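You operate a simulated robot arm through the tools that you are given. There is no shell and no other tool. Be economical: measure what you need, move in short steps, check, and stop when the job is done.

Carry out the task below with a simulated robot arm. There is one attempt and no reset: what you move stays moved.

TASK
Make a flat whiting bed at N28 and move the clamped tile from N29 onto it.
Fine: cover the whole tray with the filled sieve, tamp flat, put sieve and tamper back; knob to Open, slide the came off the glass and leave it in the gap; leave the other tile.
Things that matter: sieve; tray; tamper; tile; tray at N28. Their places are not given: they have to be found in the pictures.

Only the result counts: the job must be done as asked and must still hold three seconds after the hand-in. Knocking over, shifting, dropping, spilling or breaking anything else fails it. Lids that push on must go on centred and level and be pressed home; caps that screw on are set level and turned clockwise until they are tight.

THE ROBOT
A 6-joint arm with a two-finger parallel gripper, fixed in place. Base frame: the origin is at the foot of the arm, x ahead of it, y to its left, z up; the work surface is at about z = 870. Readings come in mm, rad, newtons and seconds.
With the tool pointing down near the work surface it reaches from about 240 to 640 mm from the base axis. Its first joint turns from -1.152 to 1.152 rad. Payload 2.7 kg.
Tool frame: the origin (TCP) lies between the finger pads and is the grasp point; the fingertips stand 23 mm ahead of it; z points along the fingers, y is the line along which they close. Largest opening 94 mm; finger width 38, thickness 10; the body of the gripper, 54 by 96 mm, starts 39 mm behind the TCP.
Orientation is that of the tool frame in the base frame, as a unit quaternion [w, x, y, z]. With the fingers straight down and closing along the base's y, the tool's x points along the base's -x, its y along +y and its z along -z.

THE INTERFACE
- The arm moves only by the tool play_rows. Its argument "commands" is a list of rows, each a list of 6 numbers: the shift along the tool's x, y, z in units of 25 mm (1.0 is 25 mm), then the turn, a rotation vector about the tool's x, y, z in units of 4 degrees (1.0 is 4 degrees). In form: [[dx, dy, dz, wx, wy, wz], ...]. A call has 1 to 8 rows; each row shifts and turns the commanded pose from where the row before left it, along the tool's axes as they then stand. "gripper" is the opening, from 0 (shut) to 1 (fully open), set as the call begins (left out, the last holds). A call with a number of a shift or a turn outside -1 to 1 is refused whole. Rows are played at 5 a second. More than 50 mm and 0.15 rad between two rows, or a gripper value outside its range, and nothing of the call is played. A pose out of reach is approached as far as the arm can. The call stops where the force on the tool passes 40 N (or 10 N more than at its start, if that is more) or the arm is blocked; 0.2 s more then pass. The fingers move at their own pace (about 45 mm/s each) and stop on an object; they squeeze with about 34 N. The grip force told is the motor's: it shows also when the fingers shut on nothing. Time passes only in rows, and 0.2 s behind the last, so rows that do not move let the fingers close. It gives the time, the measured TCP pose, the force on the tool (base axes), the opening and the grip force at its end, in the units of the frame above (readings bear some noise).
- Cameras (640 x 400 px; columns grow to the right, rows downward): "scene" is fixed at [56, -417.3, 1413.1]; the picture's right is [0.92, -0.39, 0.00], its down [-0.19, -0.45, -0.87] and it looks along [0.34, 0.80, -0.49] (base axes); focal length 318 px, centre (320, 200). "wrist" rides on the gripper at [-39, 0, -44] in the tool frame; the picture's right is [0.00, -1.00, 0.00], its down [0.97, 0.00, -0.24] and it looks along [0.24, 0.00, 0.97] (tool axes); focal length 218 px, centre (320, 200).
- capture(camera): a new picture of that camera. It takes no simulated time.
- pixel_to_xyz(camera, pixels): for up to 12 pixels [column, row] of the newest picture of that camera ("zoom" is the newest enlarged one), the place [x, y, z] in the base frame of the surface seen there, good to about 2 mm. It takes no simulated time.
- enlarge(camera, box): a new picture of the part [left, top, right, bottom] of that camera's present view, enlarged. It takes no simulated time.
- job_done(): hands the job in; it is judged then, once.

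Keep the steps short. Do not move on a guess: measure, check each grasp and each placing, and mend mistakes. In all there are 80 turns and 38 pictures (those below and enlarged ones count). Leave the gripper open and the arm clear of the work at the hand-in unless told otherwise, and finish with a single line.

The tools are called after "Call:" as a command line: name --pt "numbers of a row" for each row, then --argument value for the rest, lists and objects as JSON in quotes. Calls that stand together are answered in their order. play_rows: Moves the arm, as the interface text tells. Its arguments: {"type":"object","properties":{"commands":{"type":"array"},"gripper":{"type":"number"}},"required":["commands"]} The other tools are called the same way: capture (camera) takes a picture; pixel_to_xyz (camera, pixels) gives the place of the surface under pixels of a picture; enlarge (camera, box) takes an enlarged picture of a part of a camera's view; job_done () hands the job in.

At the start:

```text
clock: 0.0
tcp_pos: [314.0, 299.7, 1152.3]
orientation: [0.0, 0.0, 1.0, 0.0]
contact_force: [0.1, -0.1, 0.4]
opening: 93.8
gripper_force: 0.1
```

scene: 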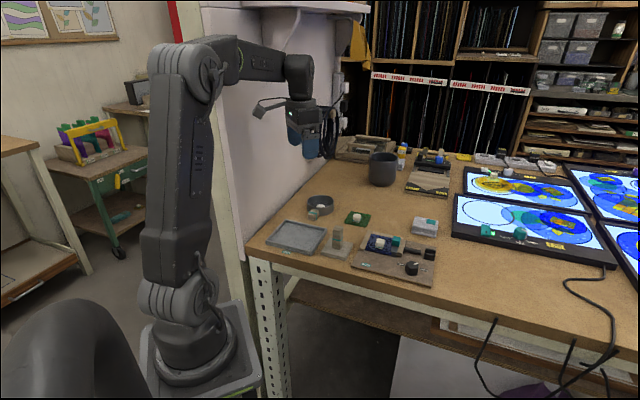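
wrist: 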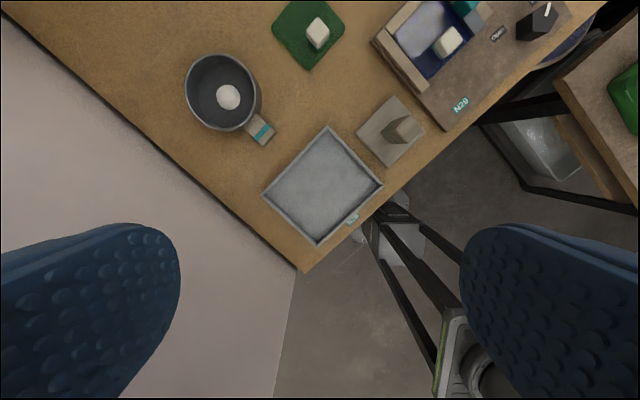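

I see the tray at about (298,237), the sieve at (318,205), the tamper at (337,240), and the clamp board at (395,262). I'll enlarge both views to get details.

Call:
enlarge --camera "scene" --box '[250, 180, 450, 305]'

Call:
enlarge --camera "wrist" --box '[160, 0, 600, 275]'

```text
3.20 times, centred on (350, 242) of scene
```

zoom: 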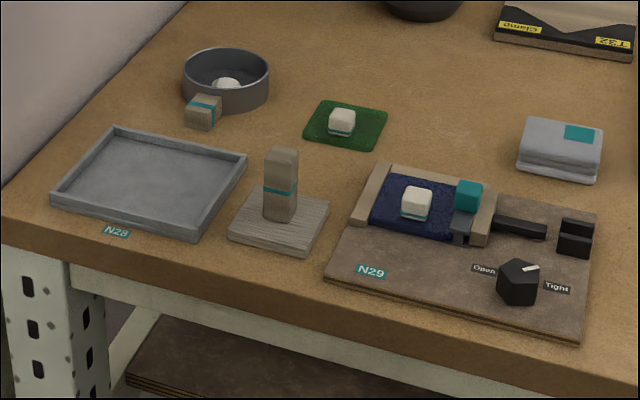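

```text
1.45 times, centred on (380, 138) of wrist
```

zoom: 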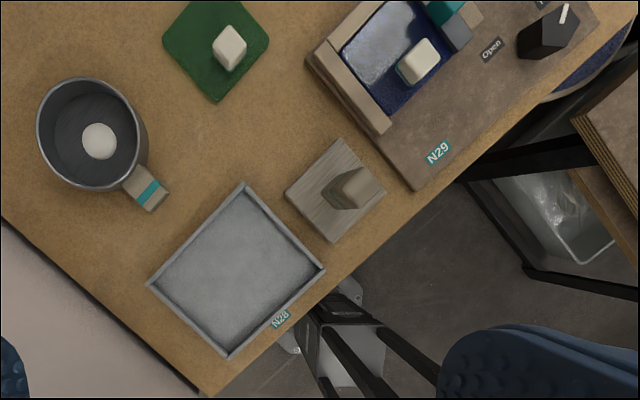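

Next I'll measure the tray corners, the sieve rim and handle, and the tamper in the wrist zoom. The clamp board points come from the scene picture.

Call:
pixel_to_xyz --camera "zoom" --pixels '[[244, 186], [323, 269], [227, 355], [149, 284], [238, 270], [100, 142], [128, 178], [160, 198], [38, 130], [145, 130], [355, 185], [333, 235]]'

Call:
pixel_to_xyz --camera "scene" --pixels '[[338, 228], [335, 245], [380, 242], [396, 240], [412, 251], [394, 254], [430, 253], [411, 266], [416, 263], [357, 216], [314, 214], [322, 206]]'

Call:
enlarge --camera "scene" --box '[350, 220, 446, 280]'

```text
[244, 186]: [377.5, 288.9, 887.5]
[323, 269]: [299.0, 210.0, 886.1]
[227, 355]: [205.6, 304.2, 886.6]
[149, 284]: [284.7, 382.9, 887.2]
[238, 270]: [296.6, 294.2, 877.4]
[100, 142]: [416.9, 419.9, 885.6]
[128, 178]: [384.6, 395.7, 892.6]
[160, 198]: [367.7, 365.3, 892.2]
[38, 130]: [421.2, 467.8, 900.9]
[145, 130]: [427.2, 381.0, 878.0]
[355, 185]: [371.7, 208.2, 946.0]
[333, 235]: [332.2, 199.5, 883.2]
```

```text
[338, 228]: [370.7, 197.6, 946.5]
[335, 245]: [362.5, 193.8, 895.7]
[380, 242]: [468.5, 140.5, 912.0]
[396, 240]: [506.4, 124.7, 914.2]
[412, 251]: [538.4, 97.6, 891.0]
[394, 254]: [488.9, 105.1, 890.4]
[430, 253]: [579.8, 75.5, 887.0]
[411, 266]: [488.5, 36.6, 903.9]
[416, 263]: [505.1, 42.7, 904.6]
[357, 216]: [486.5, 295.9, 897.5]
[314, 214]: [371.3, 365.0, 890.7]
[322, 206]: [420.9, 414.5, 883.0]
```

```text
6.67 times, centred on (398, 250) of scene
```

zoom: 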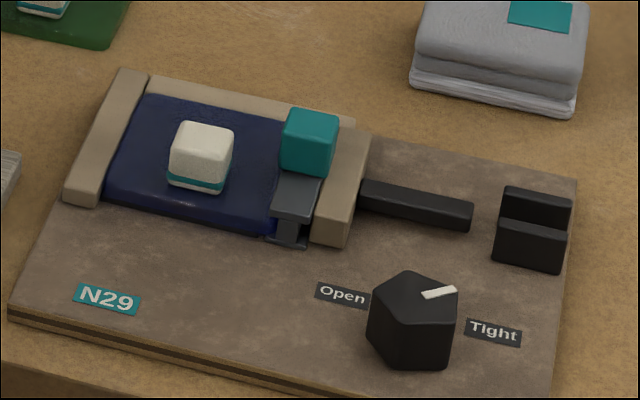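

The table is turned 45° from the base. I'll turn the tool by -45° so its axes line up with the table, and move over the N29 board for a closer look from above, staying high.

Call:
play_rows --pt "0 0 0.5 0 0 -1" --pt "0 0 0.5 0 0 -1" --pt "0 0 0.5 0 0 -1" --pt "0 0 0.5 0 0 -1" --pt "0 0 0.5 0 0 -1" --pt "0 0 0.5 0 0 -1" --pt "0 0 0.5 0 0 -1" --pt "0 0 0.5 0 0 -1" --gripper 1

Call:
play_rows --pt "0 0 0 0 0 -1" --pt "0 0 0 0 0 -1" --pt "0 0 0 0 0 -1" --pt "0 0 0 0 0 -0.25" --pt "0.24 -1 0.2 0 0 0" --pt "0.24 -1 0.2 0 0 0" --pt "0.24 -1 0.2 0 0 0" --pt "0.24 -1 0.2 0 0 0"

Call:
play_rows --pt "0 -1 0.1 0 0 0" --pt "0 -1 0.1 0 0 0" --pt "0 -1 0.1 0 0 0" --pt "0 -1 0.1 0 0 0" --pt "0 -1 0.1 0 0 0" --pt "0 -1 0.1 0 0 0" --pt "0 -1 0.1 0 0 0" --pt "0 -0.5 0.1 0 0 0"

Call:
capture --camera "wrist"

```text
clock: 1.8
tcp_pos: [313.0, 300.1, 1051.4]
orientation: [0.001, -0.277, 0.961, 0.0]
contact_force: [-0.3, 0.2, 0.9]
opening: 94.2
gripper_force: 0.2
```

```text
clock: 3.6
tcp_pos: [369.5, 210.5, 1032.5]
orientation: [0.0, -0.382, 0.924, -0.001]
contact_force: [0.8, 0.3, 0.2]
opening: 94.0
gripper_force: 0.0
```

```text
clock: 5.4
tcp_pos: [502.4, 78.8, 1012.7]
orientation: [0.0, -0.383, 0.924, -0.001]
contact_force: [-0.5, -0.6, -0.5]
opening: 94.1
gripper_force: 0.1
```

```text
32 pictures are left
```

wrist: 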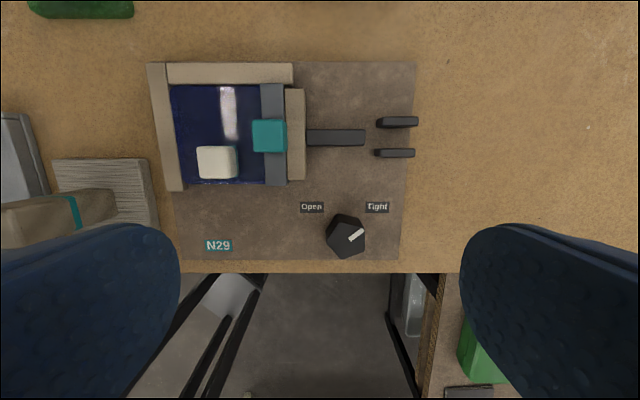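

The picture is clear: the came carries a teal block at (268,134), the tile's white block is at (217,161), and the knob is at (346,236) pointing to Tight. I'll measure all of these now.

Call:
pixel_to_xyz --camera "wrist" --pixels '[[217, 161], [200, 150], [236, 175], [268, 134], [255, 122], [284, 148], [274, 100], [274, 178], [297, 130], [190, 110], [325, 138], [262, 178]]'

Call:
pixel_to_xyz --camera "wrist" --pixels '[[345, 214], [327, 224], [331, 246], [347, 258], [365, 243], [352, 238], [363, 232], [312, 207], [377, 207], [160, 120], [230, 72], [300, 230]]'

Call:
enlarge --camera "wrist" --box '[140, 50, 430, 270]'

```text
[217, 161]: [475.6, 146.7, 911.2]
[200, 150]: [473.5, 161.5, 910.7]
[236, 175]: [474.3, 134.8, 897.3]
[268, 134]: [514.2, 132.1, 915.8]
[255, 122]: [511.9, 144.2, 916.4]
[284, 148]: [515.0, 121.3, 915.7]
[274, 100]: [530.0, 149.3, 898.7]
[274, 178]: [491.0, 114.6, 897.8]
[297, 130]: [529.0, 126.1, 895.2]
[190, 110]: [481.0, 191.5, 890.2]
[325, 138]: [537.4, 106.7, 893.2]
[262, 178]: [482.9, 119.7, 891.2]
```

```text
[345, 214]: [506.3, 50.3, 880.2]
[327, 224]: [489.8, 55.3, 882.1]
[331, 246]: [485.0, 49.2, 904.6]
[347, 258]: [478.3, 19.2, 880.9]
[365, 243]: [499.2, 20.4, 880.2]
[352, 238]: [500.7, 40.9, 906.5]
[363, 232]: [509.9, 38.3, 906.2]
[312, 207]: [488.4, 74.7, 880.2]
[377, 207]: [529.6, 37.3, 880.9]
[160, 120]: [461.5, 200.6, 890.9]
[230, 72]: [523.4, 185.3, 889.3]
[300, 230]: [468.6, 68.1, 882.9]
```

```text
1.82 times, centred on (285, 160) of wrist
```

zoom: 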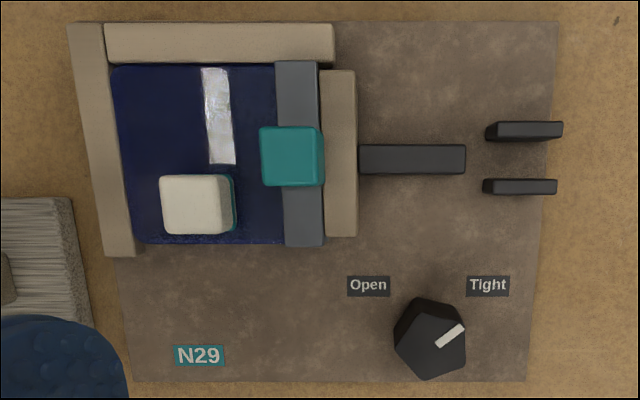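

Measured: knob at about (495,42), tile block at (476,147), came block at (514,132). The bed comes first, so I'll move over the sieve's handle near (375,375) and look.

Call:
play_rows --pt "-0.6 1 0 0 0 0" --pt "-0.6 1 0 0 0 0" --pt "-0.6 1 0 0 0 0" --pt "-0.6 1 0 0 0 0" --pt "-0.6 1 0 0 0 0" --pt "-0.6 1 0 0 0 0" --pt "-0.6 1 0 0 0 0" --pt "-0.56 1 0 0 0 0"

Call:
play_rows --pt "0 1 0 0 0 0" --pt "0 1 0 0 0 0" --pt "0 1 0 0 0 0" --pt "0 1 0 0 0 0" --pt "0 0 0 0 0 0"

Call:
capture --camera "wrist"

```text
clock: 7.2
tcp_pos: [442.3, 304.9, 1012.1]
orientation: [-0.001, -0.383, 0.924, 0.0]
contact_force: [0.8, 1.0, -0.3]
opening: 93.9
gripper_force: 0.1
```

```text
clock: 8.4
tcp_pos: [371.7, 377.1, 1011.3]
orientation: [0.001, -0.383, 0.924, 0.0]
contact_force: [0.4, 1.3, -0.2]
opening: 93.9
gripper_force: 0.1
```

```text
30 pictures are left
```

wrist: 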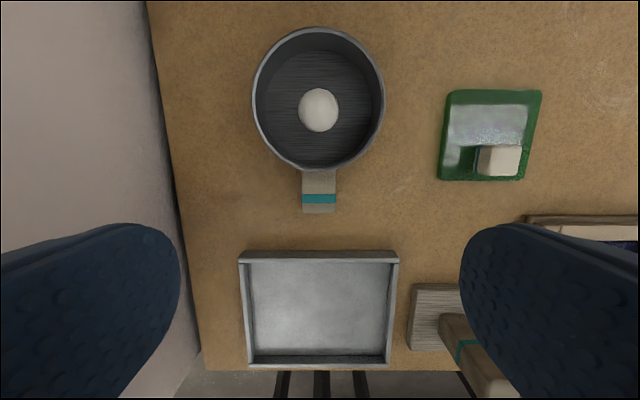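

The sieve's handle lies at (319,192), square with the tool. The tray's rim runs from (240,255) to (398,365). I'll measure these.

Call:
pixel_to_xyz --camera "wrist" --pixels '[[304, 178], [334, 178], [304, 210], [335, 210], [319, 192], [318, 31], [255, 95], [383, 95], [317, 168], [318, 110], [345, 140], [241, 257]]'

Call:
pixel_to_xyz --camera "wrist" --pixels '[[397, 257], [395, 366], [249, 366], [320, 310], [250, 268], [389, 268], [411, 290], [411, 345], [460, 325], [451, 316], [455, 93], [498, 158]]'

Call:
enlarge --camera "scene" --box '[270, 180, 360, 265]'

```text
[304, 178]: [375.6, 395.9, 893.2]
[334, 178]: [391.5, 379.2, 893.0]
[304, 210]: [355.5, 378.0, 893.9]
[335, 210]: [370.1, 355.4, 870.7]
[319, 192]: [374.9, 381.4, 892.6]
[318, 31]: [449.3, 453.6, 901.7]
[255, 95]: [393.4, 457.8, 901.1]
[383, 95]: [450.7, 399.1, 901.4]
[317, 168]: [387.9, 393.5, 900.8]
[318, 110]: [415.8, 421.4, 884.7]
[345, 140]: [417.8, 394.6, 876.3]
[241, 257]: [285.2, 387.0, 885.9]
```

```text
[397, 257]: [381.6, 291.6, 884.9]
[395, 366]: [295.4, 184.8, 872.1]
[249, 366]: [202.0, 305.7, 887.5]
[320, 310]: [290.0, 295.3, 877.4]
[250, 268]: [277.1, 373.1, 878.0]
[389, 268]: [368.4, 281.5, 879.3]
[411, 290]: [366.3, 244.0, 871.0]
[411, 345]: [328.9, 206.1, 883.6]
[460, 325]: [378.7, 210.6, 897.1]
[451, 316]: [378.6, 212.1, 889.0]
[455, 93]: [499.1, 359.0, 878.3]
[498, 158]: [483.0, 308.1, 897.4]
```

```text
4.71 times, centred on (315, 222) of scene
```

zoom: 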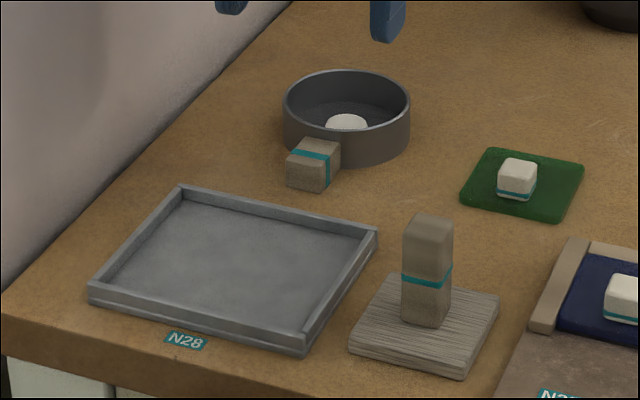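

The handle centre is at (371,376), its top at z = 893 and width 23 mm. The sieve's centre is about 67 mm farther out, at (418,424). The TCP is already above it, so I'll go straight down to z ≈ 896 and close.

Call:
play_rows --pt "0 0 1 0 0 0" --pt "0 0 1 0 0 0" --pt "0 0 1 0 0 0" --pt "0 0 1 0 0 0" --pt "0.05 0 0.6 0 0 0" --pt "0 0 0 0 0 0"

Call:
play_rows --pt "0 0 0 0 0 0" --pt "0 0 0 0 0 0" --pt "0 0 0 0 0 0" --pt "0 0 0 0 0 0" --pt "0 0 0 0 0 0" --gripper 0

```text
clock: 9.8
tcp_pos: [370.4, 375.7, 898.7]
orientation: [0.0, -0.383, 0.924, 0.0]
contact_force: [0.9, 0.3, 0.1]
opening: 93.8
gripper_force: 0.1
```

```text
clock: 11.0
tcp_pos: [369.4, 376.8, 900.8]
orientation: [0.0, -0.383, 0.924, 0.001]
contact_force: [-0.2, 0.1, 0.2]
opening: 25.3
gripper_force: 33.8
```

Grip is firm (opening 25, force 34). I'll lift slowly by 30 mm and look.

Call:
play_rows --pt "0 0 -0.2 0 0 0" --pt "0 0 -0.3 0 0 0" --pt "0 0 -0.3 0 0 0" --pt "0 0 -0.3 0 0 0" --pt "0 0 -0.1 0 0 0" --pt "0 0 0 0 0 0"

Call:
capture --camera "wrist"

```text
clock: 12.4
tcp_pos: [372.6, 375.9, 927.4]
orientation: [0.0, -0.382, 0.924, -0.001]
contact_force: [0.5, -0.9, -0.4]
opening: 0.0
gripper_force: 34.1
```

```text
28 pictures are left
```

wrist: 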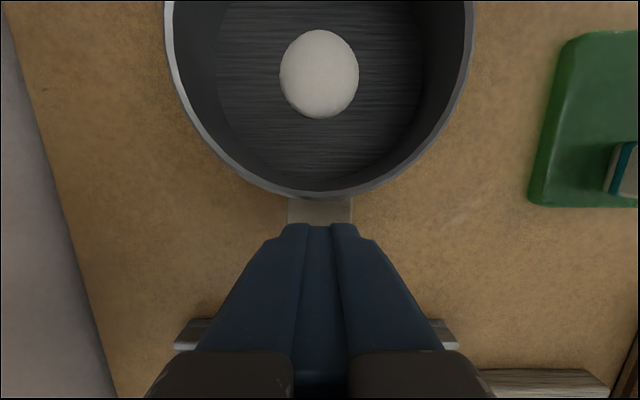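

The opening reads 0, so the handle slipped out and the sieve stayed down. I'll check the sieve's pose and the handle's height range.

Call:
enlarge --camera "scene" --box '[290, 185, 350, 223]'

Call:
pixel_to_xyz --camera "wrist" --pixels '[[292, 205], [348, 205], [292, 218], [348, 218], [320, 194], [320, 75], [170, 60], [467, 60]]'

```text
10.53 times, centred on (320, 204) of scene
```

zoom: 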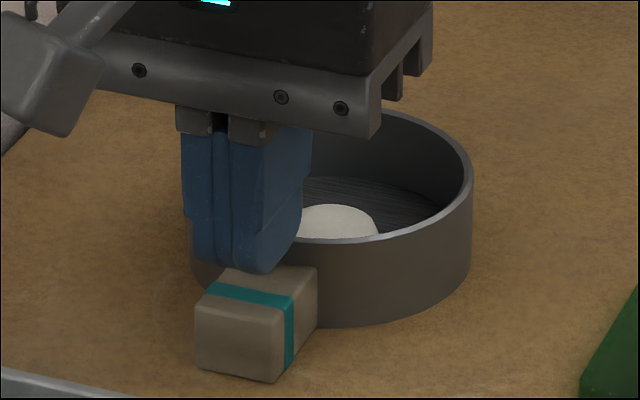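

```text
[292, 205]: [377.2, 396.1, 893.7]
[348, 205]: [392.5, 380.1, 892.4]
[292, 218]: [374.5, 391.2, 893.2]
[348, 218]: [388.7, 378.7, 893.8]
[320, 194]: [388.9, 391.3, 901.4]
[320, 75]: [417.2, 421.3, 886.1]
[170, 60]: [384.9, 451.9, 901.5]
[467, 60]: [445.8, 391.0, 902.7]
```

The sieve hasn't moved. The handle spans z ≈ 872–893, and my fingertips were about 5 mm too high, with rounded tips. I'll open, move 3 mm closer to the bowl, go 5 mm lower and close again.

Call:
play_rows --pt "0 0 0 0 0 0" --pt "0 0 0 0 0 0" --pt "-0.12 0 0 0 0 0" --pt "0 0 0 0 0 0" --pt "0 0 0.6 0 0 0" --pt "0 0 0.6 0 0 0" --pt "0 0 0.2 0 0 0" --pt "0 0 0 0 0 0" --gripper 0.6

Call:
play_rows --pt "0 0 0 0 0 0" --pt "0 0 0 0 0 0"

```text
clock: 14.2
tcp_pos: [373.6, 378.1, 893.4]
orientation: [-0.001, -0.382, 0.924, 0.0]
contact_force: [-1.9, -1.3, 4.0]
opening: 56.4
gripper_force: 0.1
```

```text
clock: 14.8
tcp_pos: [374.1, 378.1, 892.5]
orientation: [0.0, -0.383, 0.924, 0.0]
contact_force: [-2.2, -2.1, 4.5]
opening: 56.5
gripper_force: 0.0
```

There's a light touch on the table and the bowl wall (4 N up, 3 N back). I'll back off 1.5 mm each way and then close.

Call:
play_rows --pt "0.06 0 -0.06 0 0 0" --pt "0 0 0 0 0 0"

Call:
play_rows --pt "0 0 0 0 0 0" --pt "0 0 0 0 0 0" --pt "0 0 0 0 0 0" --pt "0 0 0 0 0 0" --pt "0 0 0 0 0 0" --gripper 0

Call:
play_rows --pt "0 0 -0.1 0 0 0" --pt "0 0 -0.1 0 0 0" --pt "0 0 -0.1 0 0 0" --pt "0 0 -0.1 0 0 0" --pt "0 0 0 0 0 0"

Call:
capture --camera "wrist"

```text
clock: 15.4
tcp_pos: [372.7, 377.3, 895.3]
orientation: [0.0, -0.382, 0.924, 0.0]
contact_force: [0.6, -0.4, 0.0]
opening: 56.5
gripper_force: 0.0
```

```text
clock: 16.6
tcp_pos: [372.8, 377.3, 894.1]
orientation: [0.0, -0.383, 0.924, 0.0]
contact_force: [0.5, 0.5, -0.6]
opening: 25.7
gripper_force: 34.1
```

```text
clock: 17.8
tcp_pos: [372.2, 377.0, 904.0]
orientation: [0.0, -0.383, 0.924, 0.0]
contact_force: [-0.1, 0.4, -0.9]
opening: 25.4
gripper_force: 33.6
```

```text
26 pictures are left
```

wrist: 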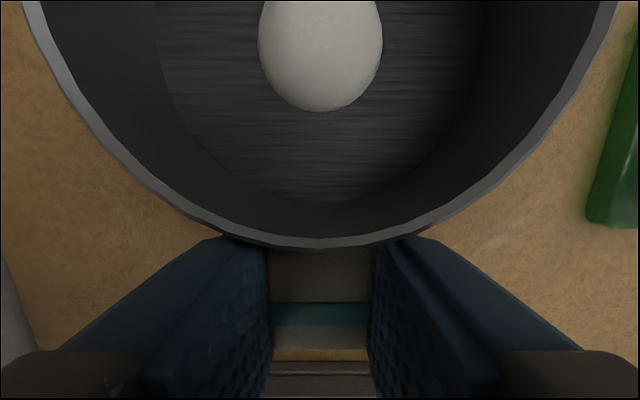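

The sieve is held (opening 25.4, lifted 10 mm). I'll raise it 20 mm more and carry it slowly and level to the tray's middle, 180 mm along tool +x.

Call:
play_rows --pt "0 0 -0.25 0 0 0" --pt "0 0 -0.25 0 0 0" --pt "0 0 -0.3 0 0 0" --pt "0.2 0 0 0 0 0" --pt "0.4 0 0 0 0 0" --pt "0.5 0 0 0 0 0" --pt "0.5 0 0 0 0 0" --pt "0.5 0 0 0 0 0"

Call:
play_rows --pt "0.5 0 0 0 0 0" --pt "0.4 0 0 0 0 0" --pt "0.2 0 0 0 0 0" --pt "0 0 0 0 0 0"

Call:
capture --camera "scene"

```text
clock: 19.6
tcp_pos: [335.1, 339.8, 923.2]
orientation: [0.001, -0.383, 0.924, 0.0]
contact_force: [0.2, 0.4, -1.6]
opening: 25.5
gripper_force: 34.0
```

```text
clock: 20.6
tcp_pos: [317.5, 319.5, 925.6]
orientation: [-0.001, -0.383, 0.924, -0.001]
contact_force: [-0.3, 0.1, -1.9]
opening: 25.6
gripper_force: 34.1
```

```text
25 pictures are left
```

scene: 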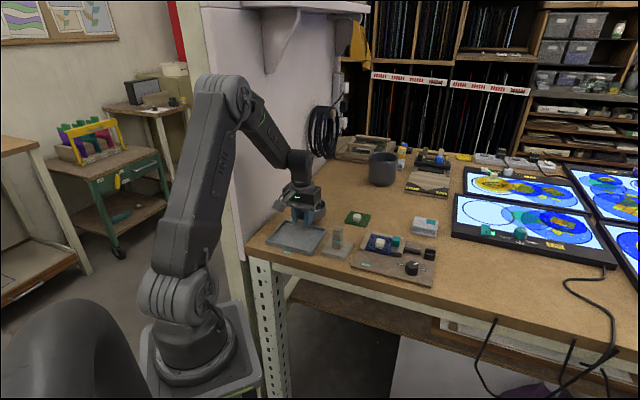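

Nothing seems to have spilled so far. The sieve's centre is at about q = 516 (distance out along the table's depth), so I'll carry it 100 mm farther to the tray centre and check with the wrist camera.

Call:
play_rows --pt "0.2 0 0 0 0 0" --pt "0.5 0 0 0 0 0" --pt "0.6 0 0 0 0 0" --pt "0.7 0 0 0 0 0" --pt "0.7 0 0 0 0 0" --pt "0.7 0 0 0 0 0" --pt "0.4 0 0 0 0 0" --pt "0.2 0 0 0 0 0"

Call:
enlarge --camera "scene" --box '[250, 170, 370, 270]'

Call:
capture --camera "wrist"

```text
clock: 22.4
tcp_pos: [246.6, 249.0, 924.5]
orientation: [0.001, -0.382, 0.924, 0.0]
contact_force: [-0.4, 0.4, -1.5]
opening: 25.4
gripper_force: 33.6
```

```text
4.00 times, centred on (310, 220) of scene
```

zoom: 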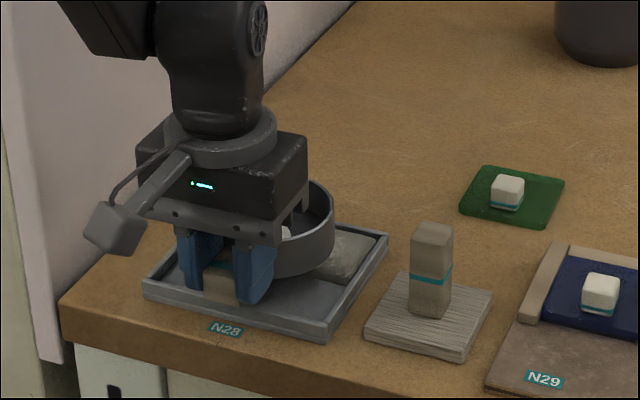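

```text
23 pictures are left
```

wrist: 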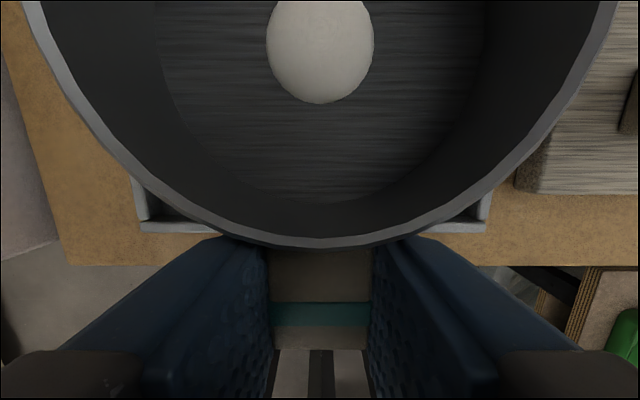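

It sifts by itself: a pale patch already lies at the tray's back right, and the mound in the sieve has shrunk slightly. I'll sweep a small rectangle of ±20 by ±12 mm, keeping the bowl inside the rim, and then check the tray.

Call:
play_rows --pt "-0.24 -0.4 0 0 0 0" --pt "-0.24 -0.4 0 0 0 0" --pt "0.48 0 0 0 0 0" --pt "0.48 0 0 0 0 0" --pt "0 0.4 0 0 0 0" --pt "0 0.4 0 0 0 0" --pt "0 0.4 0 0 0 0" --pt "0 0.4 0 0 0 0"

Call:
enlarge --camera "scene" --box '[260, 190, 356, 270]'

Call:
play_rows --pt "-0.48 0 0 0 0 0" --pt "-0.48 0 0 0 0 0" --pt "0 -0.4 0 0 0 0" --pt "0 -0.4 0 0 0 0" --pt "0 -0.4 0 0 0 0" --pt "0 -0.4 0 0 0 0" --pt "0 0 0 0 0 0"

Call:
enlarge --camera "scene" --box '[260, 190, 356, 270]'

```text
clock: 24.2
tcp_pos: [223.0, 253.4, 923.6]
orientation: [0.0, -0.382, 0.924, -0.001]
contact_force: [0.2, 0.1, -1.1]
opening: 25.2
gripper_force: 33.8
```

```text
5.00 times, centred on (308, 230) of scene
```

zoom: 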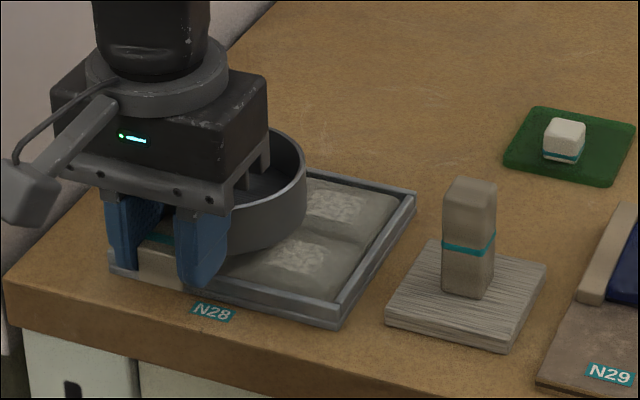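

```text
clock: 25.8
tcp_pos: [265.9, 244.0, 923.3]
orientation: [0.0, -0.383, 0.924, 0.0]
contact_force: [0.0, -1.0, -0.6]
opening: 25.8
gripper_force: 34.2
```

```text
5.00 times, centred on (308, 230) of scene
```

zoom: 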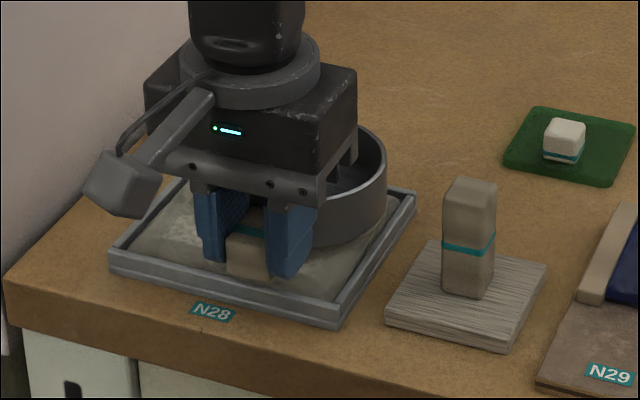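

The bed now looks spread over the tray in low heaps. I'll move the sieve back off the tray by about 125 mm, still held, and inspect the tray's coverage.

Call:
play_rows --pt "-0.4 0.2 0 0 0 0" --pt "-0.7 0.2 0 0 0 0" --pt "-0.7 0.2 0 0 0 0" --pt "-0.7 0.16 0 0 0 0" --pt "-0.7 0 0 0 0 0" --pt "-0.7 0 0 0 0 0" --pt "-0.7 0 0 0 0 0" --pt "-0.4 0 0 0 0 0"

Call:
enlarge --camera "scene" --box '[254, 190, 350, 270]'

Call:
capture --camera "wrist"

```text
clock: 27.6
tcp_pos: [343.4, 345.7, 924.0]
orientation: [0.001, -0.382, 0.924, 0.0]
contact_force: [-0.2, -0.3, -0.5]
opening: 25.5
gripper_force: 34.3
```

```text
5.00 times, centred on (302, 230) of scene
```

zoom: 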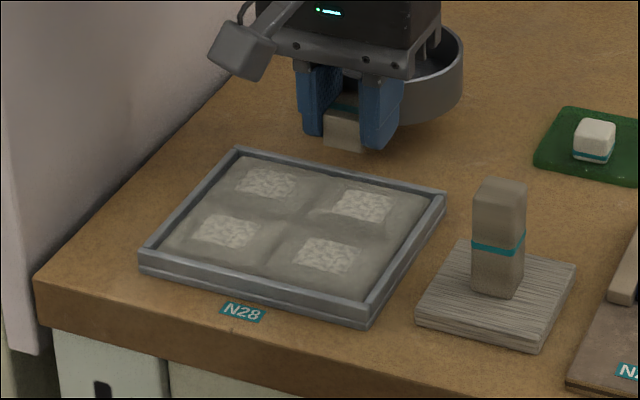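

```text
19 pictures are left
```

wrist: 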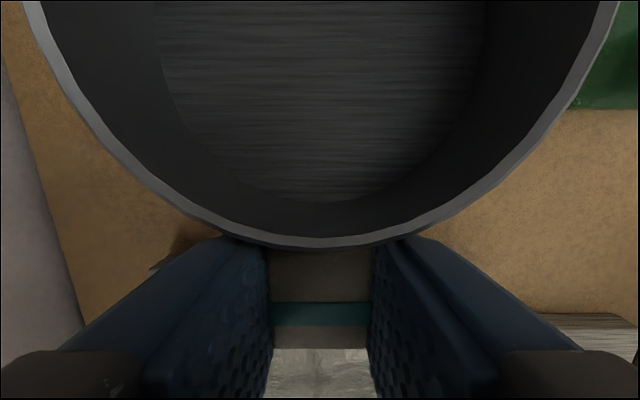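

All four quarters are heaped, the sieve is empty and the table is clean. I'll return the sieve to its exact start (−1.72 in x, +0.04 in y), lower it 30 mm and let go.

Call:
play_rows --pt "-0.4 0.04 0 0 0 0" --pt "-0.6 0 0 0 0 0" --pt "-0.5 0 0 0 0 0" --pt "-0.22 0 0 0 0 0" --pt "0 0 0.5 0 0 0" --pt "0 0 0.4 0 0 0" --pt "0 0 0.2 0 0 0" --pt "0 0 0.08 0 0 0"

Call:
play_rows --pt "0 0 0.02 0 0 0" --pt "0 0 0 0 0 0"

```text
clock: 29.4
tcp_pos: [373.6, 376.0, 895.5]
orientation: [0.001, -0.382, 0.924, 0.0]
contact_force: [-0.3, -0.4, 3.5]
opening: 25.7
gripper_force: 33.7
```

```text
clock: 30.0
tcp_pos: [372.6, 376.1, 894.4]
orientation: [0.001, -0.383, 0.924, 0.0]
contact_force: [3.4, -1.9, 6.7]
opening: 25.2
gripper_force: 33.9
```

The sieve rests on the table. I'll open, rise, and move over the tamper near (371,202) at z ≈ 1050 for a look.

Call:
play_rows --pt "0 0 0 0 0 0" --pt "0 0 0 0 0 0" --pt "0 0 0 0 0 0" --pt "0 0 -0.3 0 0 0" --pt "0 0 -1 0 0 0" --pt "0 0 -1 0 0 0" --pt "0 0 -1 0 0 0" --pt "0 0 -1 0 0 0" --gripper 0.7

Call:
play_rows --pt "0.8 -0.8 -0.6 0 0 0" --pt "0.9 -0.9 -0.6 0 0 0" --pt "0.9 -0.9 -0.6 0 0 0" --pt "0.9 -0.9 0 0 0 0" --pt "0.9 -0.9 0 0 0 0" --pt "0.6 -0.5 0 0 0 0" --pt "0 0 0 0 0 0"

Call:
capture --camera "wrist"

```text
clock: 31.8
tcp_pos: [370.4, 378.5, 1001.5]
orientation: [0.0, -0.383, 0.924, 0.0]
contact_force: [-0.4, 0.3, 0.3]
opening: 65.8
gripper_force: 0.0
```

```text
clock: 33.4
tcp_pos: [371.5, 200.2, 1046.4]
orientation: [0.0, -0.383, 0.924, 0.0]
contact_force: [-0.3, 0.4, 0.9]
opening: 65.9
gripper_force: 0.2
```

```text
18 pictures are left
```

wrist: 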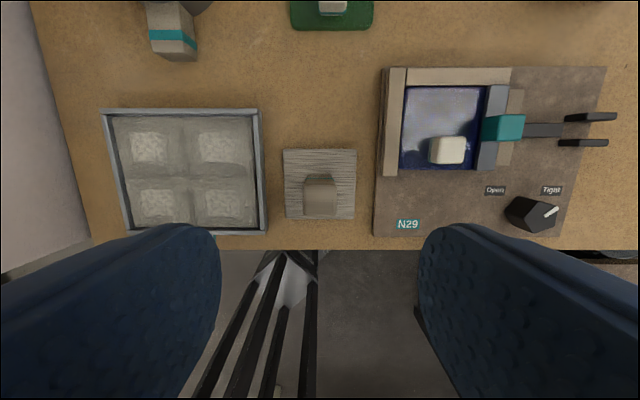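

The tamper's handle top is at (320,197) and its base runs from (284,150) to (357,217). I'll measure those, plus the tray's inside corners and the heap centres.

Call:
pixel_to_xyz --camera "wrist" --pixels '[[305, 187], [336, 187], [305, 212], [336, 212], [320, 199], [284, 150], [356, 150], [356, 216], [286, 216], [320, 165], [165, 30], [190, 55]]'

Call:
pixel_to_xyz --camera "wrist" --pixels '[[106, 111], [259, 111], [266, 231], [129, 231], [150, 150], [220, 148], [162, 202], [223, 204], [187, 178], [115, 118], [250, 118], [256, 225]]'

```text
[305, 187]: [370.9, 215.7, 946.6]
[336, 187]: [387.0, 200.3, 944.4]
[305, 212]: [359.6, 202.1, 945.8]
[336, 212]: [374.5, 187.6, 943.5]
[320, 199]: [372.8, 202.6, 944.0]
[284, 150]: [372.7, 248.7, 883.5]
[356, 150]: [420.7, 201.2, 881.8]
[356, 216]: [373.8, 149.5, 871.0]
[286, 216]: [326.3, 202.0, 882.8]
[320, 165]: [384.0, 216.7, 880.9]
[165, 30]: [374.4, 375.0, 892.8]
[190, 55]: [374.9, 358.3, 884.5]
```

```text
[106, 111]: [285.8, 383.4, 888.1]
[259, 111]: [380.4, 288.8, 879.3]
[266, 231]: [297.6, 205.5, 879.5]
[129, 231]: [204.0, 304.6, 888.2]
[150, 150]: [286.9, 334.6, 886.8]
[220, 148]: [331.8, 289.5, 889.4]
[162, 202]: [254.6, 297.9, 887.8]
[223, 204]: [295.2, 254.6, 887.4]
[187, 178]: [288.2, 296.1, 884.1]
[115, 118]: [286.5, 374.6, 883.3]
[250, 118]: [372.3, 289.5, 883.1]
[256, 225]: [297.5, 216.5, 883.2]
```

The tamper's handle is at (373,201) with its top at 945, and the base is 67 × 66 mm. I'll go down to z ≈ 915, close, and lift 30 mm.

Call:
play_rows --pt "-0.08 0 1 0 0 0" --pt "0 0 1 0 0 0" --pt "0 0 1 0 0 0" --pt "0 0 1 0 0 0" --pt "0 0 0.8 0 0 0" --pt "0 0 0.45 0 0 0" --pt "0 0 0 0 0 0"

Call:
play_rows --pt "0 0 0 0 0 0" --pt "0 0 0 0 0 0" --pt "0 0 0 0 0 0" --pt "0 0 0 0 0 0" --gripper 0

Call:
play_rows --pt "0 0 -0.2 0 0 0" --pt "0 0 -0.4 0 0 0" --pt "0 0 -0.4 0 0 0" --pt "0 0 -0.2 0 0 0" --pt "0 0 0 0 0 0"

Call:
capture --camera "wrist"

```text
clock: 35.0
tcp_pos: [374.1, 201.9, 913.1]
orientation: [0.0, -0.383, 0.924, 0.0]
contact_force: [-0.2, 0.5, -0.4]
opening: 65.7
gripper_force: 0.0
```

```text
clock: 36.0
tcp_pos: [373.5, 202.3, 914.2]
orientation: [0.0, -0.383, 0.924, 0.0]
contact_force: [0.3, 0.1, 0.0]
opening: 23.5
gripper_force: 33.4
```

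```text
clock: 37.2
tcp_pos: [372.1, 200.9, 944.5]
orientation: [0.0, -0.383, 0.924, 0.0]
contact_force: [0.6, 0.1, -1.6]
opening: 23.9
gripper_force: 34.2
```

```text
17 pictures are left
```

wrist: 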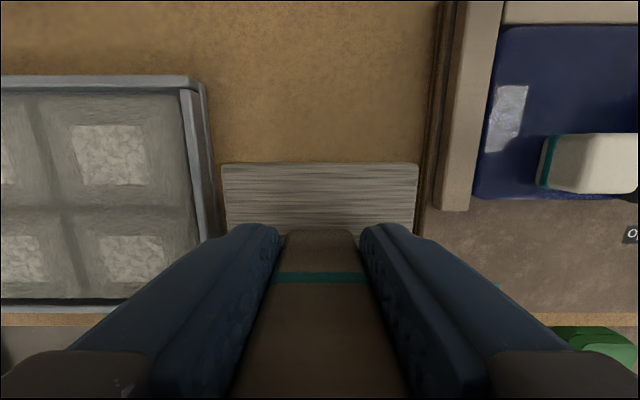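

The tamper is held (opening 23.9) with its base near z = 901. I'll move over the back right quarter of the tray, base centre p = 23 (right along the table), q = 432, and press down in small steps.

Call:
play_rows --pt "-0.25 0.98 0 0 0 0" --pt "-0.25 0.98 0 0 0 0" --pt "-0.25 0.98 0 0 0 0" --pt "-0.25 1 0 0 0 0" --pt "0 0 0 0 0 0" --pt "0 0 0.3 0 0 0" --pt "0 0 0.2 0 0 0"

Call:
play_rows --pt "0 0 0.1 0 0 0" --pt "0 0 0.1 0 0 0" --pt "0 0 0 0 0 0"

Call:
play_rows --pt "0 0 0.08 0 0 0" --pt "0 0 0 0 0 0"

Call:
enlarge --camera "scene" --box '[254, 190, 350, 270]'

```text
clock: 38.8
tcp_pos: [320.6, 290.1, 932.7]
orientation: [0.001, -0.383, 0.924, 0.001]
contact_force: [-0.1, 0.2, -2.3]
opening: 23.5
gripper_force: 34.5
```

```text
clock: 39.6
tcp_pos: [321.1, 289.1, 925.6]
orientation: [0.0, -0.382, 0.924, 0.0]
contact_force: [-0.2, 0.1, -2.2]
opening: 24.0
gripper_force: 33.7
```

```text
clock: 40.2
tcp_pos: [320.0, 289.7, 924.5]
orientation: [0.0, -0.383, 0.924, 0.0]
contact_force: [-0.6, 0.6, -2.3]
opening: 23.9
gripper_force: 34.1
```

```text
5.00 times, centred on (302, 230) of scene
```

zoom: 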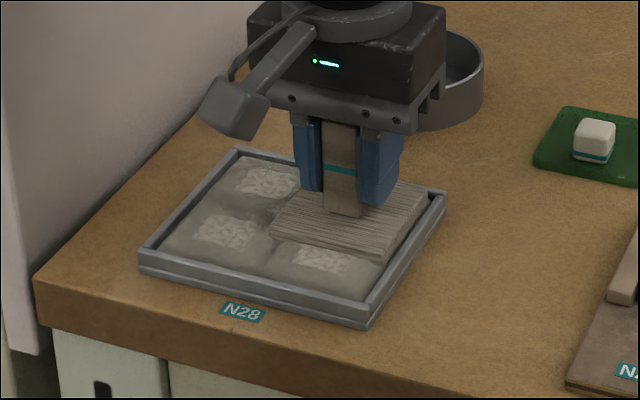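

The base is inside the rim and there's no force yet (base near 881). I'll keep going down in 2 mm steps.

Call:
play_rows --pt "0 0 0.06 0 0 0" --pt "0 0 0.06 0 0 0" --pt "0 0 0 0 0 0"

Call:
play_rows --pt "0 0 0.06 0 0 0" --pt "0 0 0 0 0 0"

Call:
play_rows --pt "0 0 0.06 0 0 0" --pt "0 0 0 0 0 0"

```text
clock: 41.0
tcp_pos: [319.7, 289.7, 921.1]
orientation: [0.001, -0.382, 0.924, 0.0]
contact_force: [-0.1, 0.3, -2.5]
opening: 23.8
gripper_force: 33.7
```

```text
clock: 41.6
tcp_pos: [320.3, 289.9, 921.0]
orientation: [0.0, -0.383, 0.924, 0.001]
contact_force: [0.0, 0.8, -1.7]
opening: 23.8
gripper_force: 34.1
```

```text
clock: 42.2
tcp_pos: [320.3, 290.3, 919.8]
orientation: [0.001, -0.383, 0.924, 0.0]
contact_force: [-1.0, 1.0, 1.6]
opening: 23.5
gripper_force: 34.2
```

Contact begins (+1.6 N against −2 free). I'll press a little more, then lift and look.

Call:
play_rows --pt "0 0 0.05 0 0 0" --pt "0 0 0.05 0 0 0" --pt "0 0 0 0 0 0"

Call:
play_rows --pt "0 0 -0.5 0 0 0" --pt "0 0 -0.62 0 0 0" --pt "0 0 0 0 0 0"

Call:
enlarge --camera "scene" --box '[254, 190, 350, 270]'

```text
clock: 43.0
tcp_pos: [320.9, 290.3, 919.4]
orientation: [0.003, -0.383, 0.924, 0.002]
contact_force: [-6.7, -2.5, 31.2]
opening: 23.4
gripper_force: 33.9
```

```text
clock: 43.8
tcp_pos: [320.4, 288.9, 946.9]
orientation: [0.0, -0.383, 0.924, 0.001]
contact_force: [0.1, 0.8, -1.2]
opening: 23.5
gripper_force: 33.9
```

```text
5.00 times, centred on (302, 230) of scene
```

zoom: 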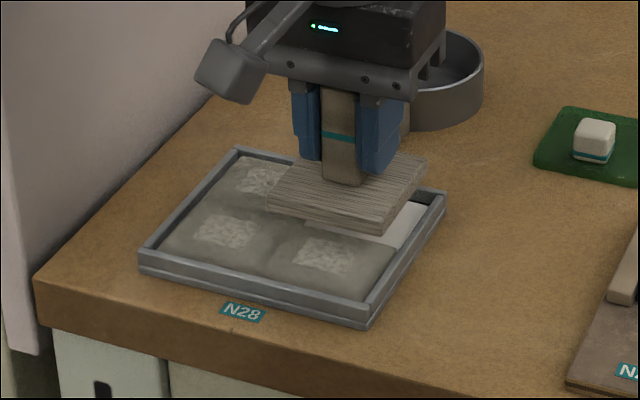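

The back right quarter is now flat and white (31 N press). I'll repeat at the front right, 32 mm toward the front, pressing to the same depth.

Call:
play_rows --pt "0.64 0 0 0 0 0" --pt "0.64 0 0 0 0 0" --pt "0 0 0 0 0 0" --pt "0 0 0.5 0 0 0" --pt "0 0 0.45 0 0 0" --pt "0 0 0.08 0 0 0" --pt "0 0 0.06 0 0 0" --pt "0 0 0 0 0 0"

Call:
play_rows --pt "0 0 0 0 0 0"

```text
clock: 45.6
tcp_pos: [298.3, 266.7, 919.0]
orientation: [0.002, -0.382, 0.924, 0.0]
contact_force: [-4.7, -7.1, 26.8]
opening: 23.6
gripper_force: 33.9
```

```text
clock: 46.0
tcp_pos: [297.8, 268.2, 919.5]
orientation: [0.001, -0.384, 0.923, 0.001]
contact_force: [-3.3, -6.5, 32.2]
opening: 23.9
gripper_force: 34.6
```

That pressed at 32 N. I'll lift, shift 52 mm left, and press the front left quarter.

Call:
play_rows --pt "0 0 -0.5 0 0 0" --pt "0 0 -0.59 0 0 0" --pt "0 0.7 0 0 0 0" --pt "0 0.7 0 0 0 0" --pt "0 0.68 0 0 0 0" --pt "0 0 0 0 0 0"

Call:
play_rows --pt "0 0 0.5 0 0 0" --pt "0 0 0.45 0 0 0" --pt "0 0 0.08 0 0 0" --pt "0 0 0.06 0 0 0" --pt "0 0 0 0 0 0"

Call:
play_rows --pt "0 0 -0.5 0 0 0" --pt "0 0 -0.59 0 0 0" --pt "-0.64 0 0 0 0 0" --pt "-0.64 0 0 0 0 0" --pt "0 0 0 0 0 0"

Call:
play_rows --pt "0 0 0.5 0 0 0" --pt "0 0 0.45 0 0 0" --pt "0 0 0.08 0 0 0" --pt "0 0 0.06 0 0 0" --pt "0 0 0 0 0 0"

Call:
play_rows --pt "0 0 -0.5 0 0 0" --pt "0 0 -0.59 0 0 0" --pt "0 0 0 0 0 0"

```text
clock: 47.4
tcp_pos: [260.9, 301.2, 945.4]
orientation: [0.0, -0.382, 0.924, 0.0]
contact_force: [-0.2, -0.5, -1.6]
opening: 23.8
gripper_force: 34.3
```

```text
clock: 48.6
tcp_pos: [261.0, 302.8, 918.9]
orientation: [0.001, -0.383, 0.924, 0.0]
contact_force: [-4.4, -4.6, 14.7]
opening: 24.0
gripper_force: 34.0
```

```text
clock: 49.8
tcp_pos: [286.0, 325.1, 943.2]
orientation: [0.0, -0.383, 0.924, 0.0]
contact_force: [-0.1, 1.0, -0.8]
opening: 23.5
gripper_force: 33.5
```

```text
clock: 51.0
tcp_pos: [284.9, 326.9, 919.1]
orientation: [0.001, -0.383, 0.924, 0.001]
contact_force: [-6.1, -0.3, 14.2]
opening: 23.8
gripper_force: 34.3
```

```text
clock: 51.8
tcp_pos: [284.5, 325.7, 944.7]
orientation: [0.0, -0.383, 0.924, 0.0]
contact_force: [0.6, 0.8, -1.5]
opening: 23.8
gripper_force: 34.1
```

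All four presses are done. I'll carry the tamper back above its place and check the bed before setting it down.

Call:
play_rows --pt "0.14 -0.86 0 0 0 0" --pt "0.14 -0.86 0 0 0 0" --pt "0.14 -0.86 0 0 0 0" --pt "0.14 -0.86 0 0 0 0" --pt "0.14 -0.86 0 0 0 0" --pt "0.15 -0.86 0 0 0 0" --pt "0.15 -0.86 0 0 0 0" --pt "0 0 0 0 0 0"

Call:
enlarge --camera "scene" --box '[254, 190, 350, 270]'

```text
clock: 53.6
tcp_pos: [371.1, 202.6, 944.5]
orientation: [0.0, -0.382, 0.924, 0.0]
contact_force: [0.2, 0.7, -0.4]
opening: 23.5
gripper_force: 33.7
```

```text
5.00 times, centred on (302, 230) of scene
```

zoom: 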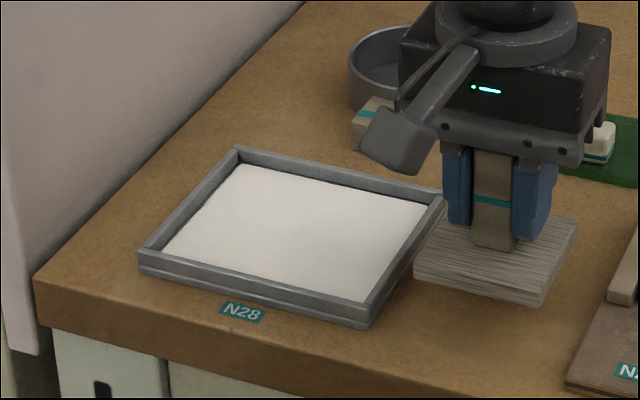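

The bed is fully white and flat. I'll set the tamper down: 27 mm quickly, then small steps until contact.

Call:
play_rows --pt "0 0 0.4 0 0 0" --pt "0 0 0.4 0 0 0" --pt "0 0 0.25 0 0 0" --pt "0 0 0.08 0 0 0" --pt "0 0 0 0 0 0"

Call:
play_rows --pt "0 0 0.04 0 0 0" --pt "0 0 0 0 0 0"

```text
clock: 54.8
tcp_pos: [371.6, 200.5, 917.9]
orientation: [0.0, -0.382, 0.924, 0.001]
contact_force: [-0.1, 0.4, -1.7]
opening: 23.7
gripper_force: 33.6
```

```text
clock: 55.4
tcp_pos: [371.5, 201.9, 917.0]
orientation: [0.0, -0.382, 0.924, 0.0]
contact_force: [-0.1, -0.2, -2.3]
opening: 23.6
gripper_force: 34.3
```

Call:
play_rows --pt "0 0 0.04 0 0 0" --pt "0 0 0 0 0 0"

Call:
play_rows --pt "0 0 0.04 0 0 0" --pt "0 0 0 0 0 0"

```text
clock: 56.0
tcp_pos: [372.3, 201.2, 915.3]
orientation: [0.0, -0.382, 0.924, 0.0]
contact_force: [0.3, -0.7, -2.1]
opening: 23.8
gripper_force: 33.6
```

```text
clock: 56.6
tcp_pos: [373.1, 200.5, 913.6]
orientation: [0.001, -0.383, 0.924, 0.0]
contact_force: [0.6, -0.2, -0.4]
opening: 23.8
gripper_force: 34.0
```

Just touching. I'll lower 0.75 mm more, release, rise, and move over the knob for a close look.

Call:
play_rows --pt "0 0 0.03 0 0 0" --pt "0 0 0 0 0 0"

Call:
play_rows --pt "0 0 0 0 0 0" --pt "0 0 0 0 0 0" --pt "0 0 0 0 0 0" --pt "0 0 -0.4 0 0 0" --pt "0 0 -0.9 0 0 0" --pt "0 0 -0.9 0 0 0" --pt "0 0 -0.9 0 0 0" --gripper 0.6

Call:
play_rows --pt "0.13 -0.99 0 0 0 0" --pt "0.13 -0.99 0 0 0 0" --pt "0.13 -0.99 0 0 0 0" --pt "0.13 -0.99 0 0 0 0" --pt "0.13 -0.99 0 0 0 0" --pt "0.13 -1 0 0 0 0" --pt "0.13 -1 0 0 0 0" --pt "0.13 -1 0 0 0 0"

Call:
capture --camera "wrist"

```text
clock: 57.2
tcp_pos: [371.8, 201.1, 913.4]
orientation: [0.0, -0.383, 0.924, 0.0]
contact_force: [-0.5, 0.9, -1.2]
opening: 23.8
gripper_force: 33.9
```

```text
clock: 58.8
tcp_pos: [372.9, 201.3, 989.5]
orientation: [0.001, -0.383, 0.924, 0.0]
contact_force: [0.8, -0.8, 0.6]
opening: 56.5
gripper_force: 0.1
```

```text
clock: 60.6
tcp_pos: [495.9, 44.0, 990.1]
orientation: [0.0, -0.383, 0.924, 0.0]
contact_force: [-0.5, 0.4, 0.4]
opening: 56.5
gripper_force: 0.0
```

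```text
13 pictures are left
```

wrist: 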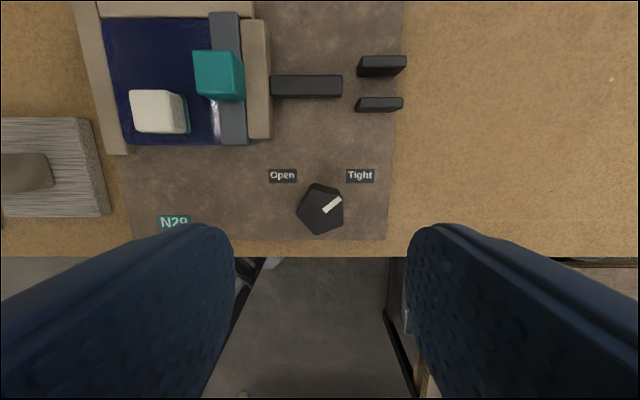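

The tamper stands in its place. I'll enlarge the knob at (321,208) to see its flats.

Call:
enlarge --camera "wrist" --box '[260, 160, 388, 240]'

Call:
pixel_to_xyz --camera "wrist" --pixels '[[326, 210], [339, 199], [320, 205], [305, 205], [330, 222], [283, 176], [360, 176]]'

```text
5.00 times, centred on (324, 200) of wrist
```

zoom: 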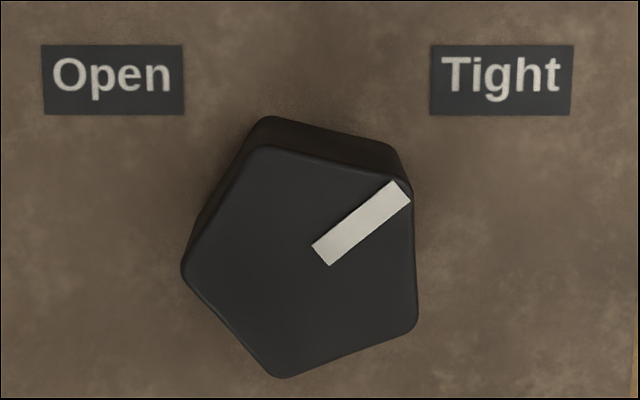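

```text
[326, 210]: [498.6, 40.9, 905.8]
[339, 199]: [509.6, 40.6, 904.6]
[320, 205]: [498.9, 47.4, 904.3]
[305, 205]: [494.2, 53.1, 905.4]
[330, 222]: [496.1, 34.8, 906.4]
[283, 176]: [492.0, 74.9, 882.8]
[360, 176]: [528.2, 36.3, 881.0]
```

The pentagon has a vertex at the left and a flat at the right, so the present closing direction fits. Its centre is about (496,42.5), top 905. I'll shift 1.5 mm, descend to z ≈ 906 and close.

Call:
play_rows --pt "0.02 -0.06 0.9 0 0 0" --pt "0 0 0.9 0 0 0" --pt "0 0 0.8 0 0 0" --pt "0 0 0.6 0 0 0" --pt "0 0 0.16 0 0 0" --pt "0 0 0 0 0 0"

Call:
play_rows --pt "0 0 0 0 0 0" --pt "0 0 0 0 0 0" --pt "0 0 0 0 0 0" --pt "0 0 0 0 0 0" --gripper 0

```text
clock: 62.0
tcp_pos: [495.6, 41.9, 907.8]
orientation: [0.0, -0.383, 0.924, 0.0]
contact_force: [-0.5, 0.4, -0.3]
opening: 56.5
gripper_force: 0.0
```

```text
clock: 63.0
tcp_pos: [493.7, 42.3, 906.8]
orientation: [-0.001, -0.382, 0.924, 0.001]
contact_force: [-6.1, 5.9, 1.4]
opening: 30.4
gripper_force: 45.6
```

Gripped (opening 30.4). I'll relieve the small side force and turn anticlockwise, about the knob's own centre, in 4° rows.

Call:
play_rows --pt "0 0.05 0 0 0 0" --pt "0.004 0 0 0 0 -1" --pt "0.004 0 0 0 0 -1" --pt "0.004 0 0 0 0 -1" --pt "0.004 0 0 0 0 -1" --pt "0.004 0 0 0 0 -1" --pt "0.004 0 0 0 0 -1" --pt "0.004 0 0 0 0 -1"

Call:
play_rows --pt "0.004 0 0 0 0 -1" --pt "0.004 0 0 0 0 -1" --pt "0.004 0 0 0 0 -1" --pt "0.004 0 0 0 0 -1" --pt "0.004 0 0 0 0 -1" --pt "0.004 0 0 0 0 -1" --pt "0.004 0 0 0 0 -1" --pt "0.004 0 0 0 0 -1"

Call:
play_rows --pt "0.004 0 0 0 0 -1" --pt "0.004 0 0 0 0 -1" --pt "0.004 0 0 0 0 -1" --pt "0.004 0 0 0 0 -1" --pt "0.004 0 0 0 0 -1" --pt "0.004 0 0 0 0 -1" --pt "0.004 0 0 0 0 -1" --pt "0.004 0 0 0 0 -1"

Call:
enlarge --camera "scene" --box '[350, 220, 446, 280]'

```text
clock: 64.8
tcp_pos: [494.4, 42.5, 906.9]
orientation: [0.0, -0.595, 0.804, 0.0]
contact_force: [-4.8, 10.0, -0.8]
opening: 30.2
gripper_force: 45.3
```

```text
clock: 66.6
tcp_pos: [493.9, 42.0, 907.9]
orientation: [0.0, 0.794, -0.608, 0.0]
contact_force: [-0.7, 5.4, -4.6]
opening: 30.3
gripper_force: 44.8
```

```text
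clock: 68.4
tcp_pos: [496.1, 40.4, 906.8]
orientation: [0.0, 0.931, -0.366, 0.0]
contact_force: [-13.6, 7.7, 5.0]
opening: 30.1
gripper_force: 45.2
```

```text
6.67 times, centred on (398, 250) of scene
```

zoom: 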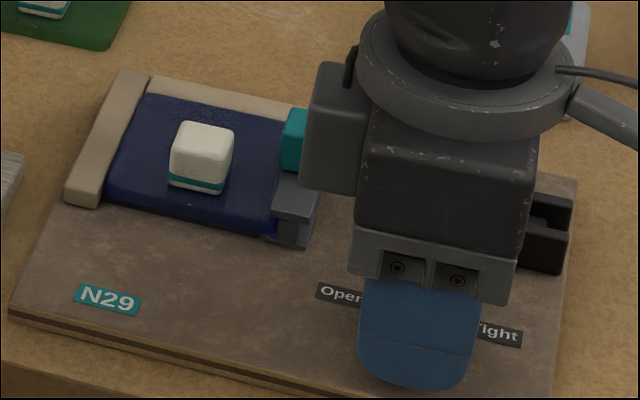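

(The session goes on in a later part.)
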